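You operate a simulated robot arm through the tools that you are given. There is no shell and no other tool.

Carry out the task below with a simulated robot arm. There is one attempt and no reset: what you move stays moved.

JOB
Key the job card's addresses for lamps one and four, then go back to lamp two.
Fine: Lamps two and three keep their addresses; faders stay.
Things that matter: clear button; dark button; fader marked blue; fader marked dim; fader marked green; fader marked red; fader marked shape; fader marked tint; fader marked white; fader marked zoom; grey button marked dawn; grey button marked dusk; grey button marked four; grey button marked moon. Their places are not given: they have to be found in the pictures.

It is judged by the outcome, as a careful person would: the job done as asked, and still so three seconds after it is handed in. It fails if anything else is knocked over, pushed out of place, dropped, spilled or broken.

ROBOT AND FRAMES
A 7-joint arm with a two-finger parallel gripper, fixed in place. Base frame: the origin is at the foot of the arm, x ahead of it, y to its left, z up; the work surface is at about z = 0.78. Readings come in m, degrees, newtons and seconds.
With the tool pointing down near the work surface it reaches from about 0.44 to 0.92 m from the base axis. Its first joint turns from -143.0 to 143.0 degrees. Payload 3 kg.
Tool frame: the origin (TCP) lies between the finger pads and is the grasp point; the fingertips stand 0.03 m ahead of it; z points along the fingers, y is the line along which they close. The gripper opens to 0.094 m. The fingers are 0.028 m wide and 0.01 m thick; the gripper's body (0.05 by 0.096 m) begins 0.055 m behind the TCP.
Orientation is told as [roll, pitch, yaw] about the base's x, y, z axes, in that order, counted from this pose: with the fingers straight down and closing along the base's y, the tool's x points along the base's -x, its y along +y and its z along -z.

CONTROLS
- The arm moves only by the tool send_rows. Its argument "plan" is a list of rows, each a list of 7 numbers: the turn, a rotation vector about the tool's x, y, z in units of 60 degrees (1.0 is 60 degrees), then the shift along the tool's x, y, z in units of 250 mm (1.0 is 250 mm), then the gripper command, from -1 (fully open) to 1 (shut), values between in proportion. In form: [[wx, wy, wz, tx, ty, tz, fingers], ...]. A call has 1 to 20 rows; each row is the pose to reach, as a shift and turn from the pose commanded when the call began, along the tool's axes at that moment. A call with a number of a shift or a turn outside -1 to 1 is refused whole. Each row takes 0.2 s and may step no farther than 0.05 m and 8.6 degrees from the row before; otherwise, or with a gripper value out of range, the whole call is refused. Where a pose cannot be reached the arm comes as near as it can. A force on the tool above 40 N (or 10 N above the force at the start of the call, whichever is more), or a blocked arm, ends the call early, and 0.2 s more pass. Each finger travels about 0.072 m/s and halts on what it meets, pressing with about 27 N; the grip force reading is that of the motor and also rises with nothing between the fingers. The clock runs only during rows and for 0.2 s after the last one: add rows that repeat a pose to give the fingers time. It gives the time, the measured TCP pose, the force on the tool (base axes), the opening and the grip force at its end, in the units of the frame above (readings bear some noise), with the torque about the TCP (base axes, N m) and any sound that the robot's microphone picked up.
- Cameras (640 x 400 px; columns grow to the right, rows downward): "scene" is fixed at [0.3975, 0.6484, 1.3905]; the picture's right is [-0.92, -0.40, 0.00], its down [-0.21, 0.49, -0.85] and it looks along [0.34, -0.78, -0.53] (base axes); focal length 250 px, centre (320, 200). "wrist" rides on the gripper at [0.076, 0.014, -0.102] in the tool frame; the picture's right is [-0.18, 0.98, 0.00], its down [-0.75, -0.14, -0.64] and it looks along [-0.63, -0.12, 0.77] (tool axes); focal length 243 px, centre (320, 200).
- capture(camera): a new picture of that camera. It takes no simulated time.
- probe_pixels(camera, pixels): for up to 12 pixels [column, row] of the newest picture of that camera ("zoom" is the newest enlarged one), the place [x, y, z] in the base frame of the surface seen there, good to about 0.002 m. It takes no simulated time.
- close_up(camera, box): a new picture of the part [left, top, right, bottom] of that camera's present view, enlarged. It takes no simulated time.
- sign_off(): hands the job in; it is judged then, once.

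Unless the task says otherwise, let go and move clear before handing in.

The tools are called after ">>>" as a command line: name --pt "numbers of a row" for each row, then --argument value for the rest, lists and objects as JSON in quotes. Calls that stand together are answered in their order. send_rows: Moves the arm, as the interface text tells. Its arguments: {"type":"object","properties":{"plan":{"type":"array"}},"required":["plan"]} The other tools are called the same way: capture (camera) takes a picture; probe_pixels (camera, pixels) gives the place of the surface under pixels of a picture; close_up (camera, box) takes an enlarged picture of a part of a camera's view; sign_off () hands the job in.

At the start:

```text
time_s: 0.0
eef_pos: [0.7116, -0.0656, 1.0242]
orientation: [0.0, 0.1, 0.0]
ft_force: [0.6, 0.7, 0.4]
ft_torque: [-0.02, -0.02, 0.0]
gripper_width: 0.094
finger_force: 0.0
```

scene: 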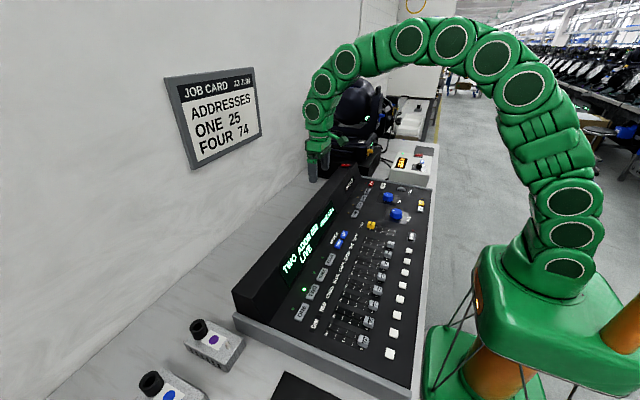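
wrist: 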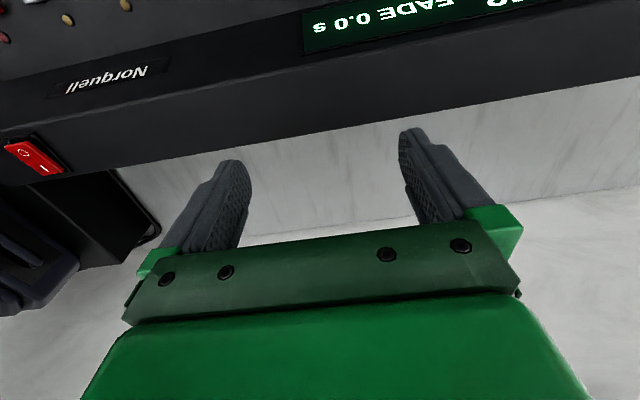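

The scene picture shows the job card (ONE 25, FOUR 74) around pixel (220,115) and a console with a display near (310,245). I'll enlarge the card and the console to read the labels.

>>> close_up --camera "scene" --box '[160, 60, 270, 170]'

>>> close_up --camera "scene" --box '[230, 220, 390, 320]'

>>> close_up --camera "scene" --box '[320, 160, 440, 235]'

>>> close_up --camera "scene" --box '[290, 270, 450, 370]'

```text
3.64 times, centred on (215, 115) of scene
```

zoom: 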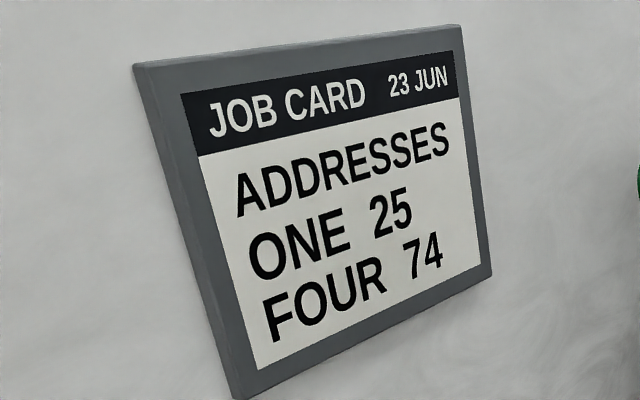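

```text
4.00 times, centred on (310, 270) of scene
```

zoom: 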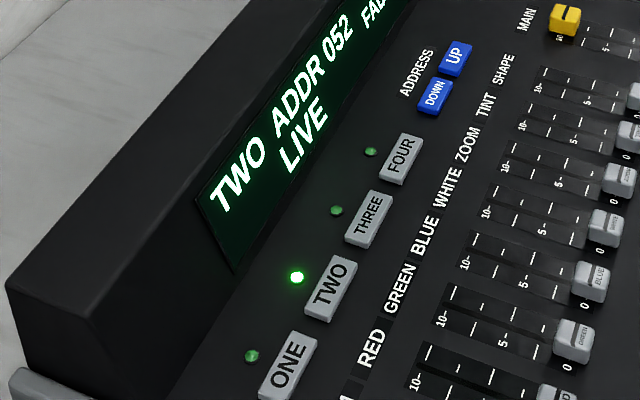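

```text
5.33 times, centred on (380, 198) of scene
```

zoom: 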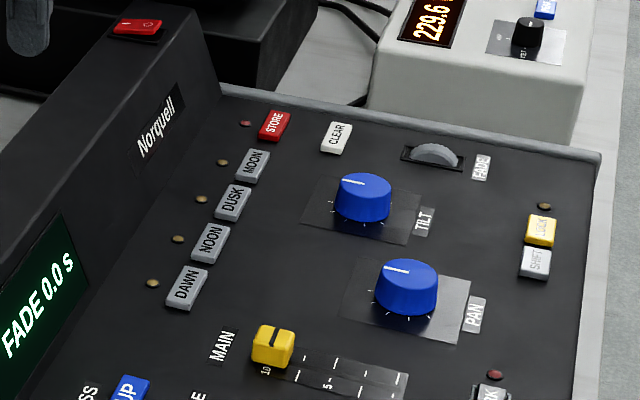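

```text
4.00 times, centred on (370, 320) of scene
```

zoom: 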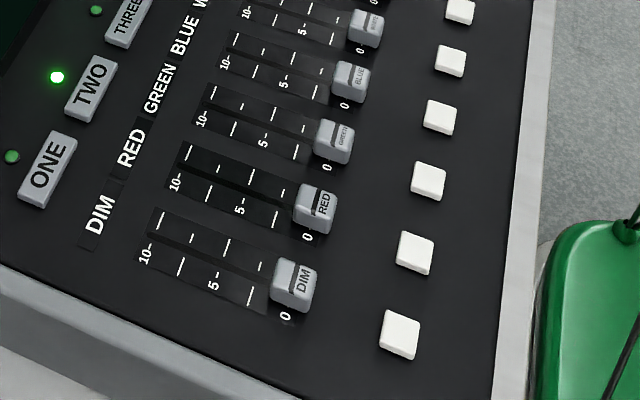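

The card reads ONE 25, FOUR 74; the desk has lamp keys ONE–FOUR and blue ADDRESS UP/DOWN, with the display showing "TWO ADDR 052 LIVE". I'll look at the remaining corners and the display in larger form.

>>> close_up --camera "scene" --box '[350, 200, 430, 250]'

>>> close_up --camera "scene" --box '[275, 200, 355, 275]'

>>> close_up --camera "scene" --box '[120, 300, 360, 400]'

>>> close_up --camera "scene" --box '[285, 225, 365, 325]'

```text
8.00 times, centred on (390, 225) of scene
```

zoom: 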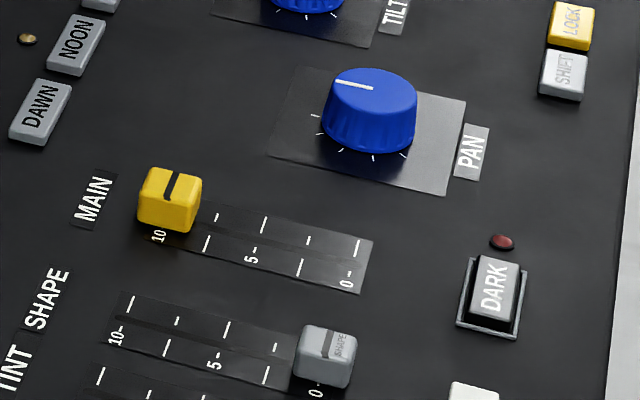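

```text
5.33 times, centred on (315, 238) of scene
```

zoom: 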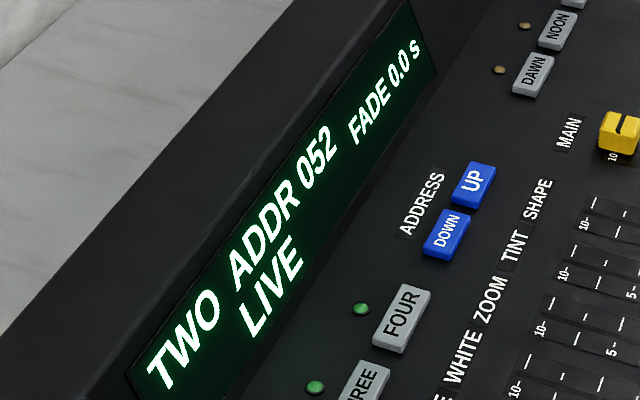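

```text
2.67 times, centred on (240, 350) of scene
```

zoom: 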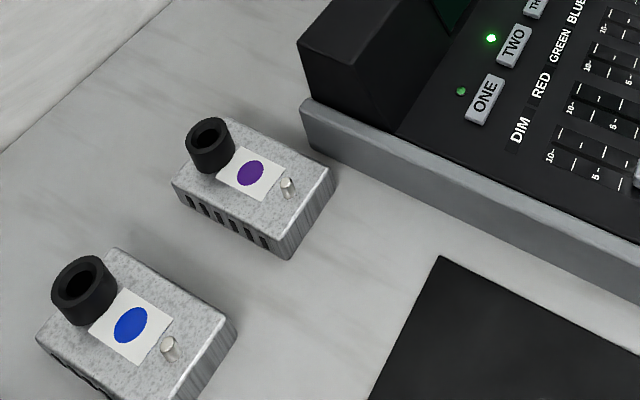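

```text
4.00 times, centred on (325, 275) of scene
```

zoom: 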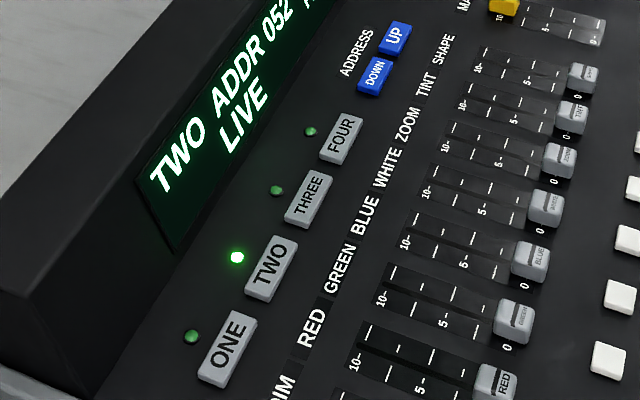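

The last close-up (4x, centred on (325,275)) shows the keys: ONE (228,348), TWO (272,268), THREE (308,198), FOUR (341,138), DOWN (375,76), UP (395,38). I'll probe these and the nearby panel and display housing.

>>> probe_pixels --camera "zoom" --pixels '[[228, 345], [272, 266], [308, 198], [341, 138], [375, 75], [395, 38], [265, 330], [300, 260], [350, 100], [160, 230], [230, 75], [545, 257]]'

>>> probe_pixels --camera "scene" --pixels '[[240, 300], [300, 225], [350, 175], [420, 385], [425, 150], [372, 225], [388, 196], [397, 214], [210, 340], [285, 385], [345, 240], [330, 262]]'

```text
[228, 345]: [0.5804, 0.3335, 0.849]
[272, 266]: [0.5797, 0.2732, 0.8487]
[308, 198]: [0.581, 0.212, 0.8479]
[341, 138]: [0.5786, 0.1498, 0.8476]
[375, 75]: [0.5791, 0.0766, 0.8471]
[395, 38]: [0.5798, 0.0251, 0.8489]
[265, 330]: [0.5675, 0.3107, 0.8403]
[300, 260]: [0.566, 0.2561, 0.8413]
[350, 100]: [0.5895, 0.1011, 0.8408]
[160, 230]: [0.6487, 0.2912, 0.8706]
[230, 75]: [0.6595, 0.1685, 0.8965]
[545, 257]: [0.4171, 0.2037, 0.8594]
```

```text
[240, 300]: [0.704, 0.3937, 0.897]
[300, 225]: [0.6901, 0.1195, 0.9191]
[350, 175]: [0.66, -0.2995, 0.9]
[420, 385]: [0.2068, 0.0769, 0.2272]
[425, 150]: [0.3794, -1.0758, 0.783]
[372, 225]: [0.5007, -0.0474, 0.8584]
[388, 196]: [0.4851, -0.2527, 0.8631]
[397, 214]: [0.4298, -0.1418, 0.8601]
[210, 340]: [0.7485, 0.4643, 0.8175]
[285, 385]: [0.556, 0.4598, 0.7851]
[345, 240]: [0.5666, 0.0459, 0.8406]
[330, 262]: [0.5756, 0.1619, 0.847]
```

The keys lie in a row at x≈0.58 with tops at z≈0.848 on a panel at z≈0.840, and the display housing stands behind x≈0.65. I'll shut the fingers and move at height to above the key row, near FOUR.

>>> send_rows --pt "0 0 0 0.066 0.108 0.0 1" --pt "0 0 0 0.132 0.216 0.0 1" --pt "0 0 0 0.198 0.324 0.0 1" --pt "0 0 0 0.264 0.432 0.0 1" --pt "0 0 0 0.33 0.54 0.03 1" --pt "0 0 0 0.396 0.648 0.06 1" --pt "0 0 0 0.462 0.756 0.1 1" --pt "0 0 0 0.526 0.862 0.15 1" --pt "0 0 0 0.526 0.862 0.177 1"

```text
time_s: 2.0
eef_pos: [0.5814, 0.1486, 0.9815]
orientation: [0.0, -0.1, -0.1]
ft_force: [-0.2, -0.2, -0.1]
ft_torque: [-0.02, -0.02, -0.01]
gripper_width: 0.0002
finger_force: 26.9
```

The arm is over FOUR at (0.581, 0.149, 0.98) with the fingers shut and no contact. I'll take both pictures to see what remains in sight.

>>> capture --camera "scene"

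>>> capture --camera "wrist"

```text
taken
```

scene: 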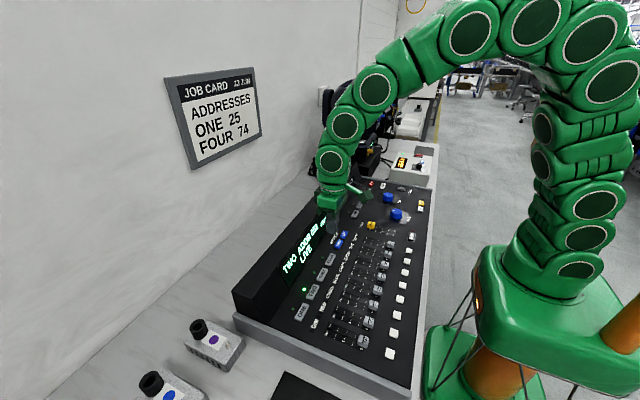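

```text
taken
```

wrist: 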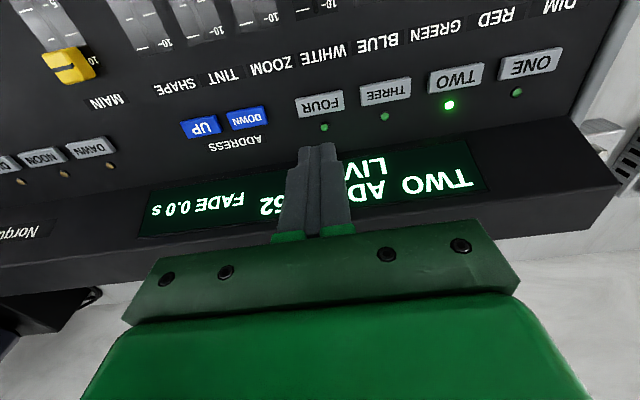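

The wrist view shows all keys clearly: ONE (531,66), TWO (456,79), THREE (386,92), FOUR (320,103), DOWN (247,118), UP (201,126). I'll probe them from here to confirm centres and gaps.

>>> probe_pixels --camera "wrist" --pixels '[[531, 65], [456, 78], [386, 92], [320, 103], [247, 118], [201, 126], [504, 72], [560, 56], [268, 112], [228, 124], [181, 129], [220, 126]]'

>>> close_up --camera "wrist" --box '[150, 40, 350, 165]'

```text
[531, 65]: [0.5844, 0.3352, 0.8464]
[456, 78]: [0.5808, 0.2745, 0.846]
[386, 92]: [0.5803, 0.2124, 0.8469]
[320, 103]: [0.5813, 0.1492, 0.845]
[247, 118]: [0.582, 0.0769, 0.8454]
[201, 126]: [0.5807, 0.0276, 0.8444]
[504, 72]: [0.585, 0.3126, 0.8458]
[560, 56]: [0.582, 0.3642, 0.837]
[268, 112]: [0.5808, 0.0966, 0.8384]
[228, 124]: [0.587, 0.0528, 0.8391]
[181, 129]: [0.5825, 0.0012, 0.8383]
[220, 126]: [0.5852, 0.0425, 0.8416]
```

```text
3.20 times, centred on (250, 102) of wrist
```

zoom: 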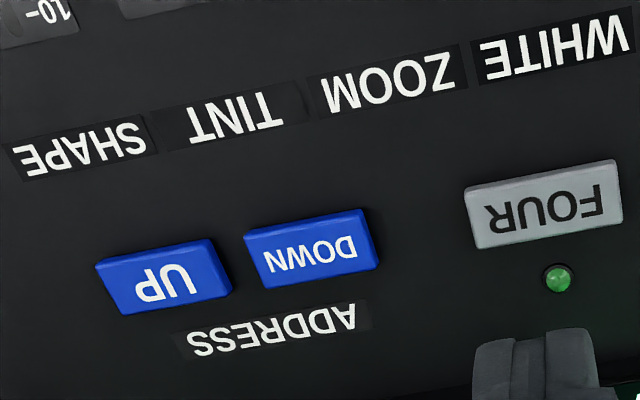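

The key centres agree: x≈0.581, y = ONE 0.335, TWO 0.274, FOUR 0.149, DOWN 0.0765, UP 0.0265. I'll travel to hover above ONE with the fingertips about 13 mm above the cap.

>>> send_rows --pt "0 0 0 -0.003 0.15 0.0 1" --pt "0 0 0 -0.003 0.3 0.0 1" --pt "0 0 0 -0.003 0.45 0.05 1" --pt "0 0 0 -0.003 0.6 0.1 1" --pt "0 0 0 -0.003 0.74 0.2 1" --pt "0 0 0 -0.003 0.74 0.3 1" --pt "0 0 0 -0.003 0.74 0.36 1" --pt "0 0 0 -0.003 0.74 0.36 1"

>>> capture --camera "wrist"

>>> close_up --camera "scene" --box '[250, 210, 390, 340]'

```text
time_s: 3.8
eef_pos: [0.58, 0.3342, 0.8912]
orientation: [0.0, 0.0, -0.1]
ft_force: [-1.1, -0.5, 0.3]
ft_torque: [0.02, 0.03, -0.03]
gripper_width: 0.0002
finger_force: 27.0
```

```text
taken
```

wrist: 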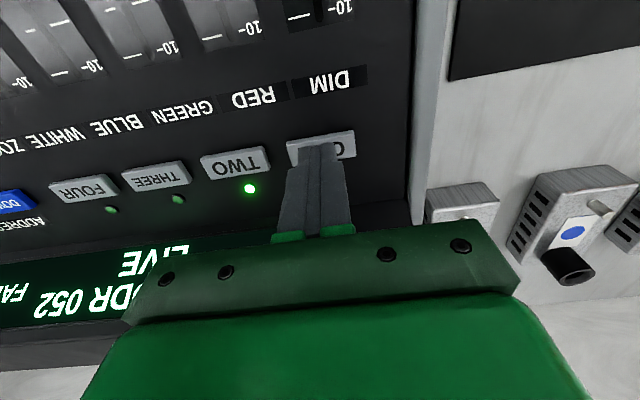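

```text
3.08 times, centred on (320, 275) of scene
```

zoom: 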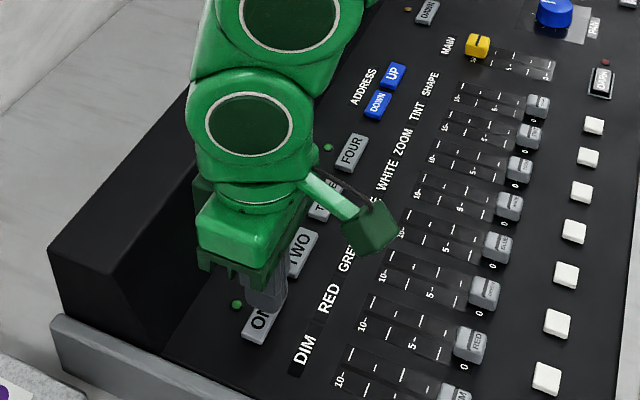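

The fingertips hang right over ONE's cap (wrist pixel (320,148)), no contact. I'll press about 3 mm past the cap top and come straight back up.

>>> send_rows --pt "0 0 0 0 0 0.035 1" --pt "0 0 0 0 0 0.052 1" --pt "0 0 0 0 0 0.064 1" --pt "0 0 0 0 0 0.052 1" --pt "0 0 0 0 0 0 1"

>>> capture --camera "wrist"

```text
time_s: 5.0
eef_pos: [0.5814, 0.3342, 0.8902]
orientation: [0.0, 0.0, 0.0]
ft_force: [-0.7, -0.3, 1.1]
ft_torque: [0.01, -0.02, -0.04]
gripper_width: 0.0003
finger_force: 26.7
```

```text
taken
```

wrist: 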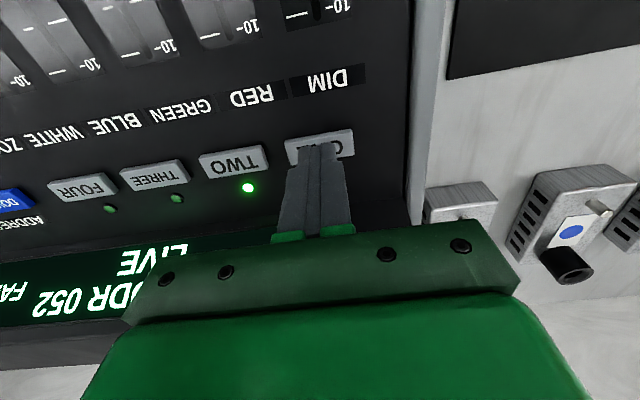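

TWO's LED (248,187) is still lit and no sound came, so the press was too shallow. I'll go down again and stop at that depth to read the force.

>>> send_rows --pt "0 0 0 0 0 0.035 1" --pt "0 0 0 0 0 0.052 1" --pt "0 0 0 0 0 0.06 1" --pt "0 0 0 0 0 0.06 1"

```text
time_s: 6.0
eef_pos: [0.5814, 0.3332, 0.876]
orientation: [0.0, 0.1, 0.0]
ft_force: [-0.6, 0.3, -0.1]
ft_torque: [-0.03, -0.01, -0.01]
gripper_width: 0.0002
finger_force: 27.4
```

At TCP z 0.876 there is no force yet, so the cap lies a bit lower than reckoned. I'll creep down another 2 mm.

>>> send_rows --pt "0 0 0 0 0 0.004 1" --pt "0 0 0 0 0 0.008 1" --pt "0 0 0 0 0 0.008 1"

>>> capture --camera "wrist"

```text
time_s: 6.8
eef_pos: [0.5818, 0.335, 0.8745]
orientation: [0.0, -0.1, 0.0]
ft_force: [1.4, -1.4, 2.4]
ft_torque: [-0.04, -0.04, -0.01]
gripper_width: 0.0001
finger_force: 27.0
heard: click
```

```text
taken
```

wrist: 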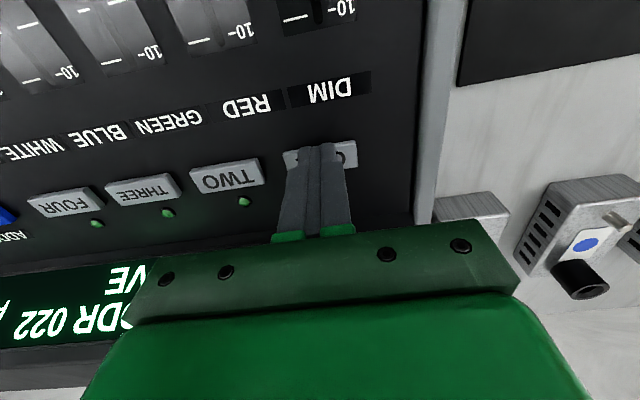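

A click was heard, TWO's LED went out, and the display now ends "DR 022". I'll lift off promptly and read the display.

>>> send_rows --pt "0 0 0 0 0 -0.06 1" --pt "0 0 0 0 0 -0.2 1" --pt "0 0 0 0 0 -0.36 1" --pt "0 0 0 0 -0.19 -0.42 1" --pt "0 0 0 0 -0.38 -0.42 1" --pt "0 0 0 0 -0.57 -0.42 1" --pt "0 0 0 0 -0.74 -0.42 1"

>>> capture --camera "wrist"

>>> close_up --camera "scene" --box '[250, 210, 390, 340]'

```text
time_s: 8.4
eef_pos: [0.5803, 0.1501, 0.979]
orientation: [-0.1, 0.0, 0.0]
ft_force: [0.0, 0.9, 0.6]
ft_torque: [-0.02, 0.0, -0.03]
gripper_width: 0.0
finger_force: 26.8
```

```text
taken
```

wrist: 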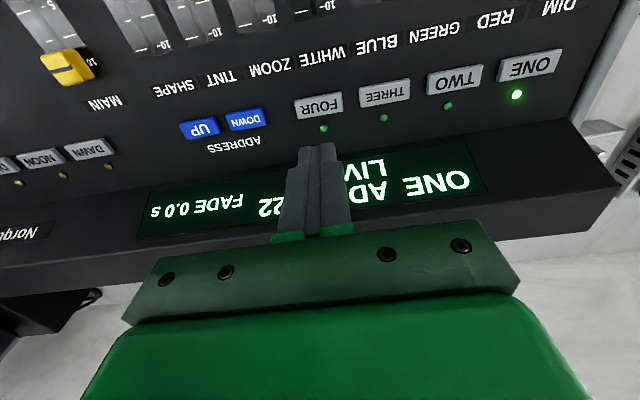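

```text
3.08 times, centred on (320, 275) of scene
```

zoom: 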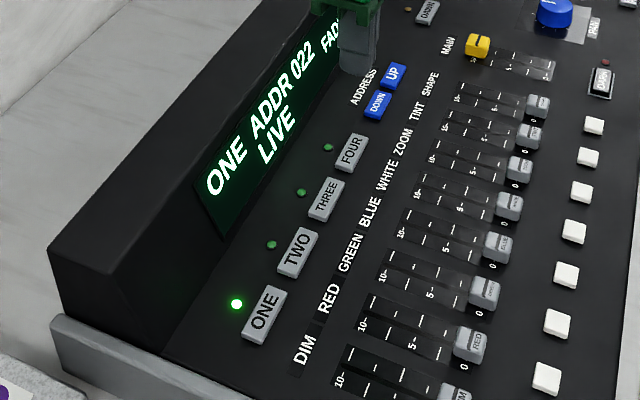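

The display reads "ONE ADDR 022 LIVE" with ONE's LED lit, so ONE needs three steps up to 025. I'll hover over UP at (0.581, 0.0265).

>>> send_rows --pt "0 0 0 0 -0.17 0.0 1" --pt "0 0 0 0 -0.34 0.06 1" --pt "0 0 0 0 -0.494 0.16 1" --pt "0 0 0 0 -0.494 0.27 1" --pt "0 0 0 0 -0.494 0.352 1" --pt "0 0 0 0 -0.494 0.352 1"

>>> capture --camera "wrist"

>>> close_up --camera "scene" --box '[270, 180, 410, 310]'

```text
time_s: 9.8
eef_pos: [0.5804, 0.0273, 0.8913]
orientation: [0.0, 0.1, -0.1]
ft_force: [0.4, 0.9, 0.0]
ft_torque: [0.02, -0.03, -0.01]
gripper_width: 0.0001
finger_force: 27.3
```

```text
taken
```

wrist: 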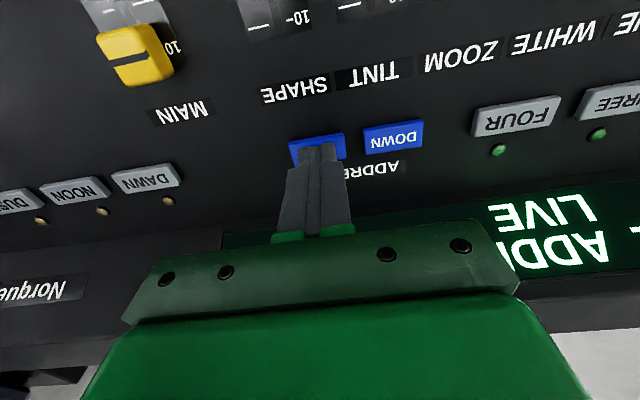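

```text
3.08 times, centred on (340, 245) of scene
```

zoom: 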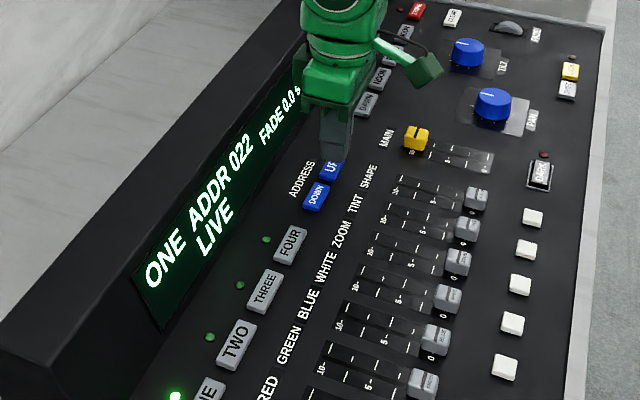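

The fingertips hang over UP (wrist pixel (318,148)) and the scene camera still sees the display. I'll do one brief press to TCP z≈0.8715 and come back up.

>>> send_rows --pt "0 0 0 0 0 0.035 1" --pt "0 0 0 0 0 0.058 1" --pt "0 0 0 0 0 0.074 1" --pt "0 0 0 0 0 0.05 1" --pt "0 0 0 0 0 0.01 1"

>>> close_up --camera "scene" --box '[270, 180, 410, 310]'

```text
time_s: 11.0
eef_pos: [0.5798, 0.0266, 0.8885]
orientation: [0.0, 0.2, 0.0]
ft_force: [-0.7, 0.1, -0.1]
ft_torque: [0.02, -0.01, 0.02]
gripper_width: 0.0001
finger_force: 27.3
heard: click
```

```text
3.08 times, centred on (340, 245) of scene
```

zoom: 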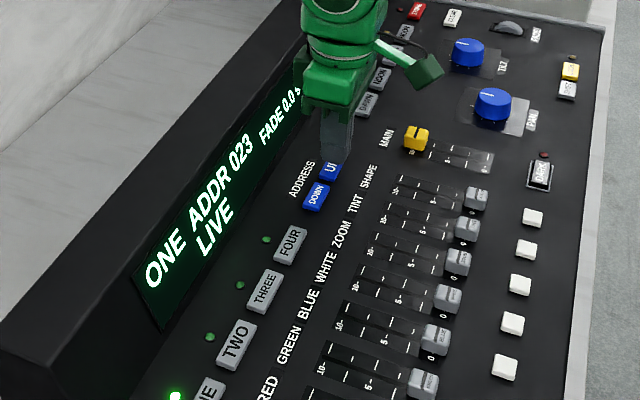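

One press gave one click and "ONE ADDR 023", so each press counts one. I'll make two more of the same presses.

>>> send_rows --pt "0 0 0 0 0 0.025 1" --pt "0 0 0 0 0 0.048 1" --pt "0 0 0 0 0 0.064 1" --pt "0 0 0 0 0 0.04 1" --pt "0 0 0 0 0 0.0 1" --pt "0 0 0 0 0 0.025 1" --pt "0 0 0 0 0 0.048 1" --pt "0 0 0 0 0 0.064 1" --pt "0 0 0 0 0 0.04 1" --pt "0 0 0 0 0 0.0 1"

>>> close_up --camera "scene" --box '[270, 180, 410, 310]'

```text
time_s: 13.2
eef_pos: [0.581, 0.0261, 0.8882]
orientation: [0.0, 0.1, 0.0]
ft_force: [-0.1, 0.5, 0.1]
ft_torque: [0.0, -0.02, 0.02]
gripper_width: 0.0002
finger_force: 26.9
heard: click, click
```

```text
3.08 times, centred on (340, 245) of scene
```

zoom: 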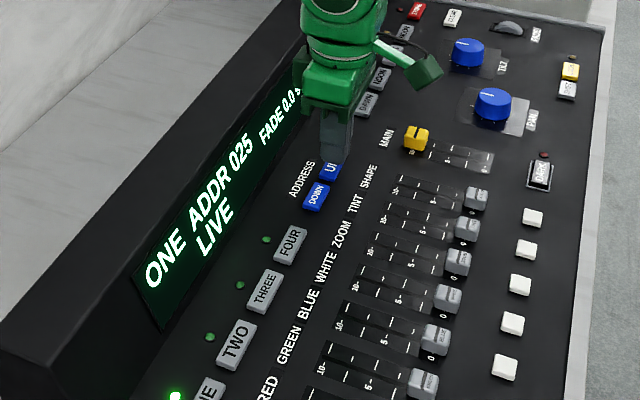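

The display reads "ONE ADDR 025", which matches the card. Next I'll lift, move to FOUR at y≈0.149 and press it once.

>>> send_rows --pt "0 0 0 0 0.0 -0.1 1" --pt "0 0 0 0 0.16 -0.12 1" --pt "0 0 0 0 0.32 -0.12 1" --pt "0 0 0 0 0.49 -0.1 1" --pt "0 0 0 0 0.49 0.0 1" --pt "0 0 0 0 0.49 0.03 1" --pt "0 0 0 0 0.49 0.05 1" --pt "0 0 0 0 0.49 0.064 1" --pt "0 0 0 0 0.49 0.04 1" --pt "0 0 0 0 0.49 0.0 1"

>>> close_up --camera "scene" --box '[250, 190, 390, 320]'

>>> capture --camera "wrist"

```text
time_s: 15.4
eef_pos: [0.5797, 0.1489, 0.8876]
orientation: [-0.1, -0.1, -0.1]
ft_force: [0.1, 0.7, 0.4]
ft_torque: [0.0, 0.01, -0.02]
gripper_width: 0.0
finger_force: 27.1
heard: click
```

```text
3.08 times, centred on (320, 255) of scene
```

zoom: 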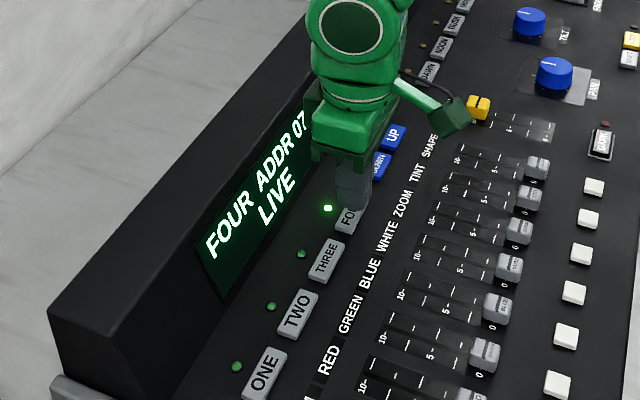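

```text
taken
```

wrist: 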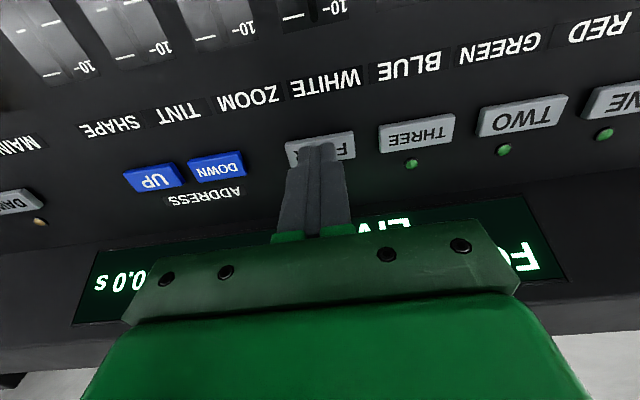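

FOUR's LED is lit and the display shows "FOUR ADDR 07?", the last digit hidden by the gripper. I'll lift and move toward UP so the whole number can be read before keying.

>>> send_rows --pt "0 0 0 0 0.0 -0.1 1" --pt "0 0 0 0 -0.16 -0.12 1" --pt "0 0 0 0 -0.32 -0.12 1" --pt "0 0 0 0 -0.49 -0.1 1" --pt "0 0 0 0 -0.49 0.0 1" --pt "0 0 0 0 -0.49 0.0 1"

>>> close_up --camera "scene" --box '[270, 180, 410, 310]'

>>> capture --camera "wrist"

```text
time_s: 16.8
eef_pos: [0.5803, 0.0256, 0.8897]
orientation: [0.0, 0.0, -0.1]
ft_force: [0.5, -1.1, 0.0]
ft_torque: [0.01, 0.0, -0.01]
gripper_width: 0.0
finger_force: 26.8
```

```text
3.08 times, centred on (340, 245) of scene
```

zoom: 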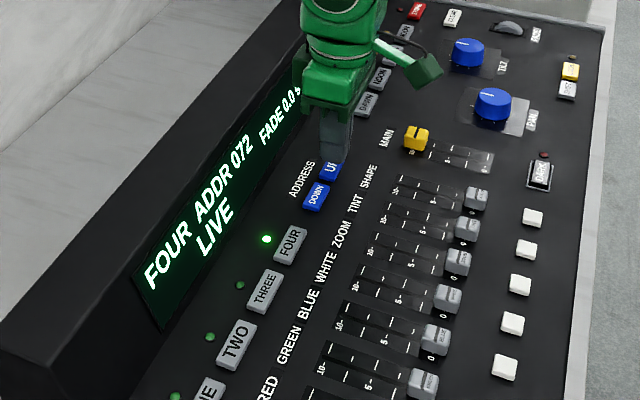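

```text
taken
```

wrist: 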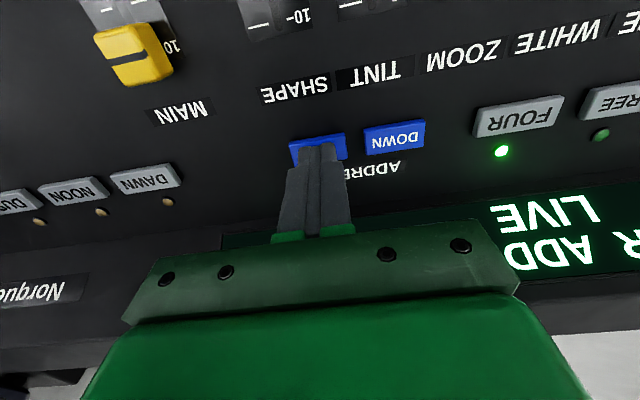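

The display reads "FOUR ADDR 072 LIVE", so two presses of UP will give 074. The fingertips are over UP again; I'll make the two presses.

>>> send_rows --pt "0 0 0 0 0 0.025 1" --pt "0 0 0 0 0 0.048 1" --pt "0 0 0 0 0 0.064 1" --pt "0 0 0 0 0 0.04 1" --pt "0 0 0 0 0 0.0 1" --pt "0 0 0 0 0 0.025 1" --pt "0 0 0 0 0 0.048 1" --pt "0 0 0 0 0 0.064 1" --pt "0 0 0 0 0 0.04 1" --pt "0 0 0 0 0 0.0 1"

>>> close_up --camera "scene" --box '[270, 180, 410, 310]'

```text
time_s: 19.0
eef_pos: [0.5808, 0.0257, 0.8874]
orientation: [0.0, 0.1, 0.2]
ft_force: [-0.6, 0.6, -0.2]
ft_torque: [0.0, -0.01, 0.02]
gripper_width: 0.0
finger_force: 26.6
heard: click, click
```

```text
3.08 times, centred on (340, 245) of scene
```

zoom: 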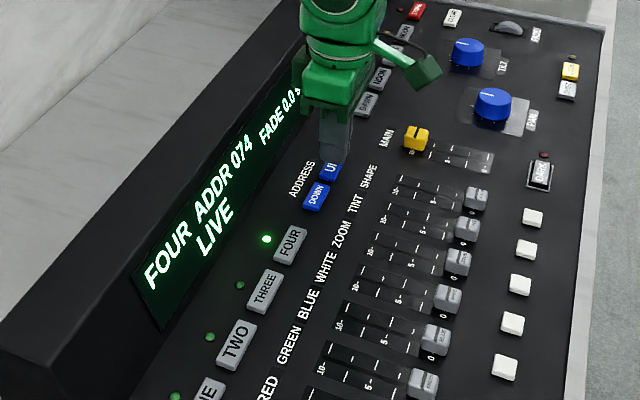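

The display reads "FOUR ADDR 074", matching the card. Before returning to TWO I'll briefly select ONE again to confirm that 025 was kept; first I move at height toward that end.

>>> send_rows --pt "0 0 0 0 0.0 -0.1 1" --pt "0 0 0 0 0.12 -0.18 1" --pt "0 0 0 0 0.3 -0.2 1" --pt "0 0 0 0 0.48 -0.2 1" --pt "0 0 0 0 0.66 -0.2 1" --pt "0 0 0 0 0.83 -0.2 1" --pt "0 0 0 0 0.99 -0.2 1" --pt "0 0 0 0 0.99 -0.2 1"

>>> send_rows --pt "0 0 0 0 0.13 0.0 1" --pt "0 0 0 0 0.244 0.06 1" --pt "0 0 0 0 0.244 0.18 1" --pt "0 0 0 0 0.244 0.225 1" --pt "0 0 0 0 0.244 0.248 1" --pt "0 0 0 0 0.244 0.264 1" --pt "0 0 0 0 0.244 0.24 1" --pt "0 0 0 0 0.244 0.18 1" --pt "0 0 0 0 0.244 0.1 1"

>>> capture --camera "wrist"

>>> close_up --camera "scene" --box '[250, 190, 390, 320]'

```text
time_s: 20.8
eef_pos: [0.5814, 0.2743, 0.9396]
orientation: [0.0, 0.0, -0.1]
ft_force: [-0.1, 0.2, 0.5]
ft_torque: [0.0, 0.0, -0.02]
gripper_width: 0.0
finger_force: 26.9
```

```text
time_s: 22.8
eef_pos: [0.5808, 0.3344, 0.9137]
orientation: [-0.1, 0.0, -0.1]
ft_force: [0.1, 0.6, -0.7]
ft_torque: [0.04, 0.01, -0.01]
gripper_width: 0.0
finger_force: 27.1
heard: click
```

```text
taken
```

wrist: 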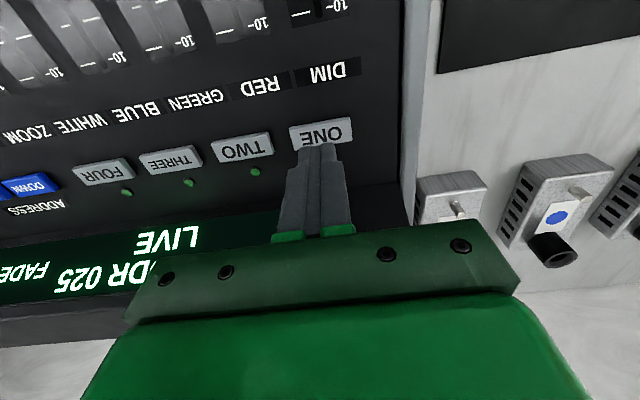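

```text
3.08 times, centred on (320, 255) of scene
```

zoom: 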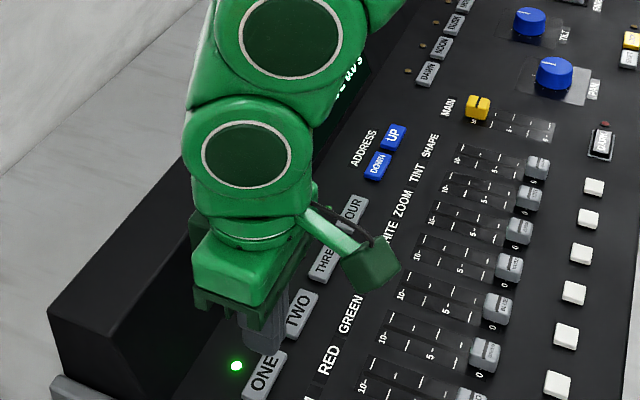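

ONE's LED is lit with "DR 025" on the display, so the address was kept. Now I'll move to TWO (y≈0.274), press it once and lift.

>>> send_rows --pt "0 0 0 0 0.0 -0.04 1" --pt "0 0 0 0 -0.13 -0.04 1" --pt "0 0 0 0 -0.244 0.0 1" --pt "0 0 0 0 -0.244 0.08 1" --pt "0 0 0 0 -0.244 0.125 1" --pt "0 0 0 0 -0.244 0.148 1" --pt "0 0 0 0 -0.244 0.164 1" --pt "0 0 0 0 -0.244 0.14 1" --pt "0 0 0 0 -0.244 0.08 1" --pt "0 0 0 0 -0.244 -0.08 1" --pt "0 0 0 0 -0.244 -0.26 1" --pt "0 0 0 0 -0.4 -0.36 1" --pt "0 0 0 0 -0.58 -0.42 1" --pt "0 0 0 0 -0.76 -0.46 1" --pt "0 0 0 0 -0.94 -0.5 1" --pt "0 0 0 0 -0.94 -0.5 1"

>>> capture --camera "wrist"

>>> close_up --camera "scene" --box '[250, 190, 390, 320]'

```text
time_s: 26.2
eef_pos: [0.5818, 0.0995, 1.0385]
orientation: [0.1, 0.0, 0.0]
ft_force: [0.9, 0.6, 0.2]
ft_torque: [-0.02, 0.0, 0.01]
gripper_width: 0.0
finger_force: 27.2
heard: click
```

```text
taken
```

wrist: 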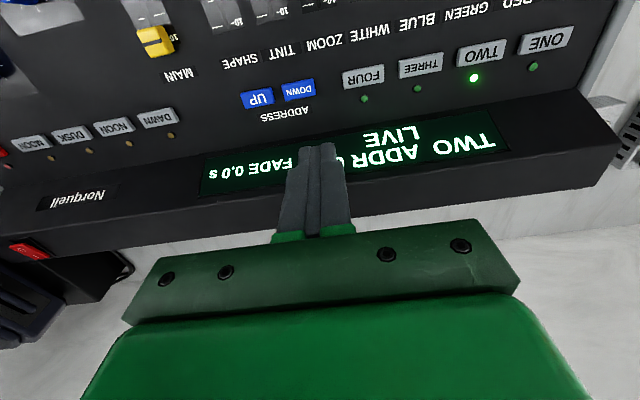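

```text
3.08 times, centred on (320, 255) of scene
```

zoom: 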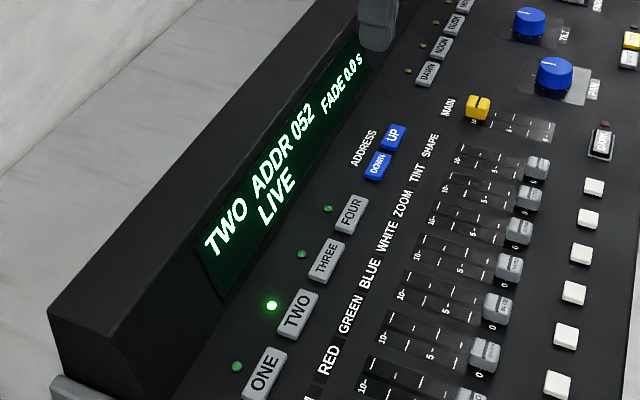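

The display now reads "TWO ADDR 052 LIVE" with TWO's LED lit; the faders are as they were at the start and the arm is clear at z≈1.04. ONE was set to 025 and FOUR to 074, so I'm handing the job in.

>>> sign_off

```text
The job is handed in.
```

Lamp one is set to address 025 and lamp four to 074, as on the job card. The desk is back on lamp two, showing "TWO ADDR 052 LIVE".

- **Lamp one:** it started at 022 and took three presses of UP. I selected it again afterwards and it still read 025.
- **Lamp four:** it started at 072 and took two presses of UP. I saw 074 on the display but did not select it again to check.
- **Lamps two and three:** lamp two still reads 052, as at the start. I never selected lamp three, and I used UP only with lamps one and four selected.
- **Faders and other buttons:** the faders look unmoved in the pictures. I pressed only ONE, FOUR, TWO and UP.

The arm was clear of the desk when I handed the job in.
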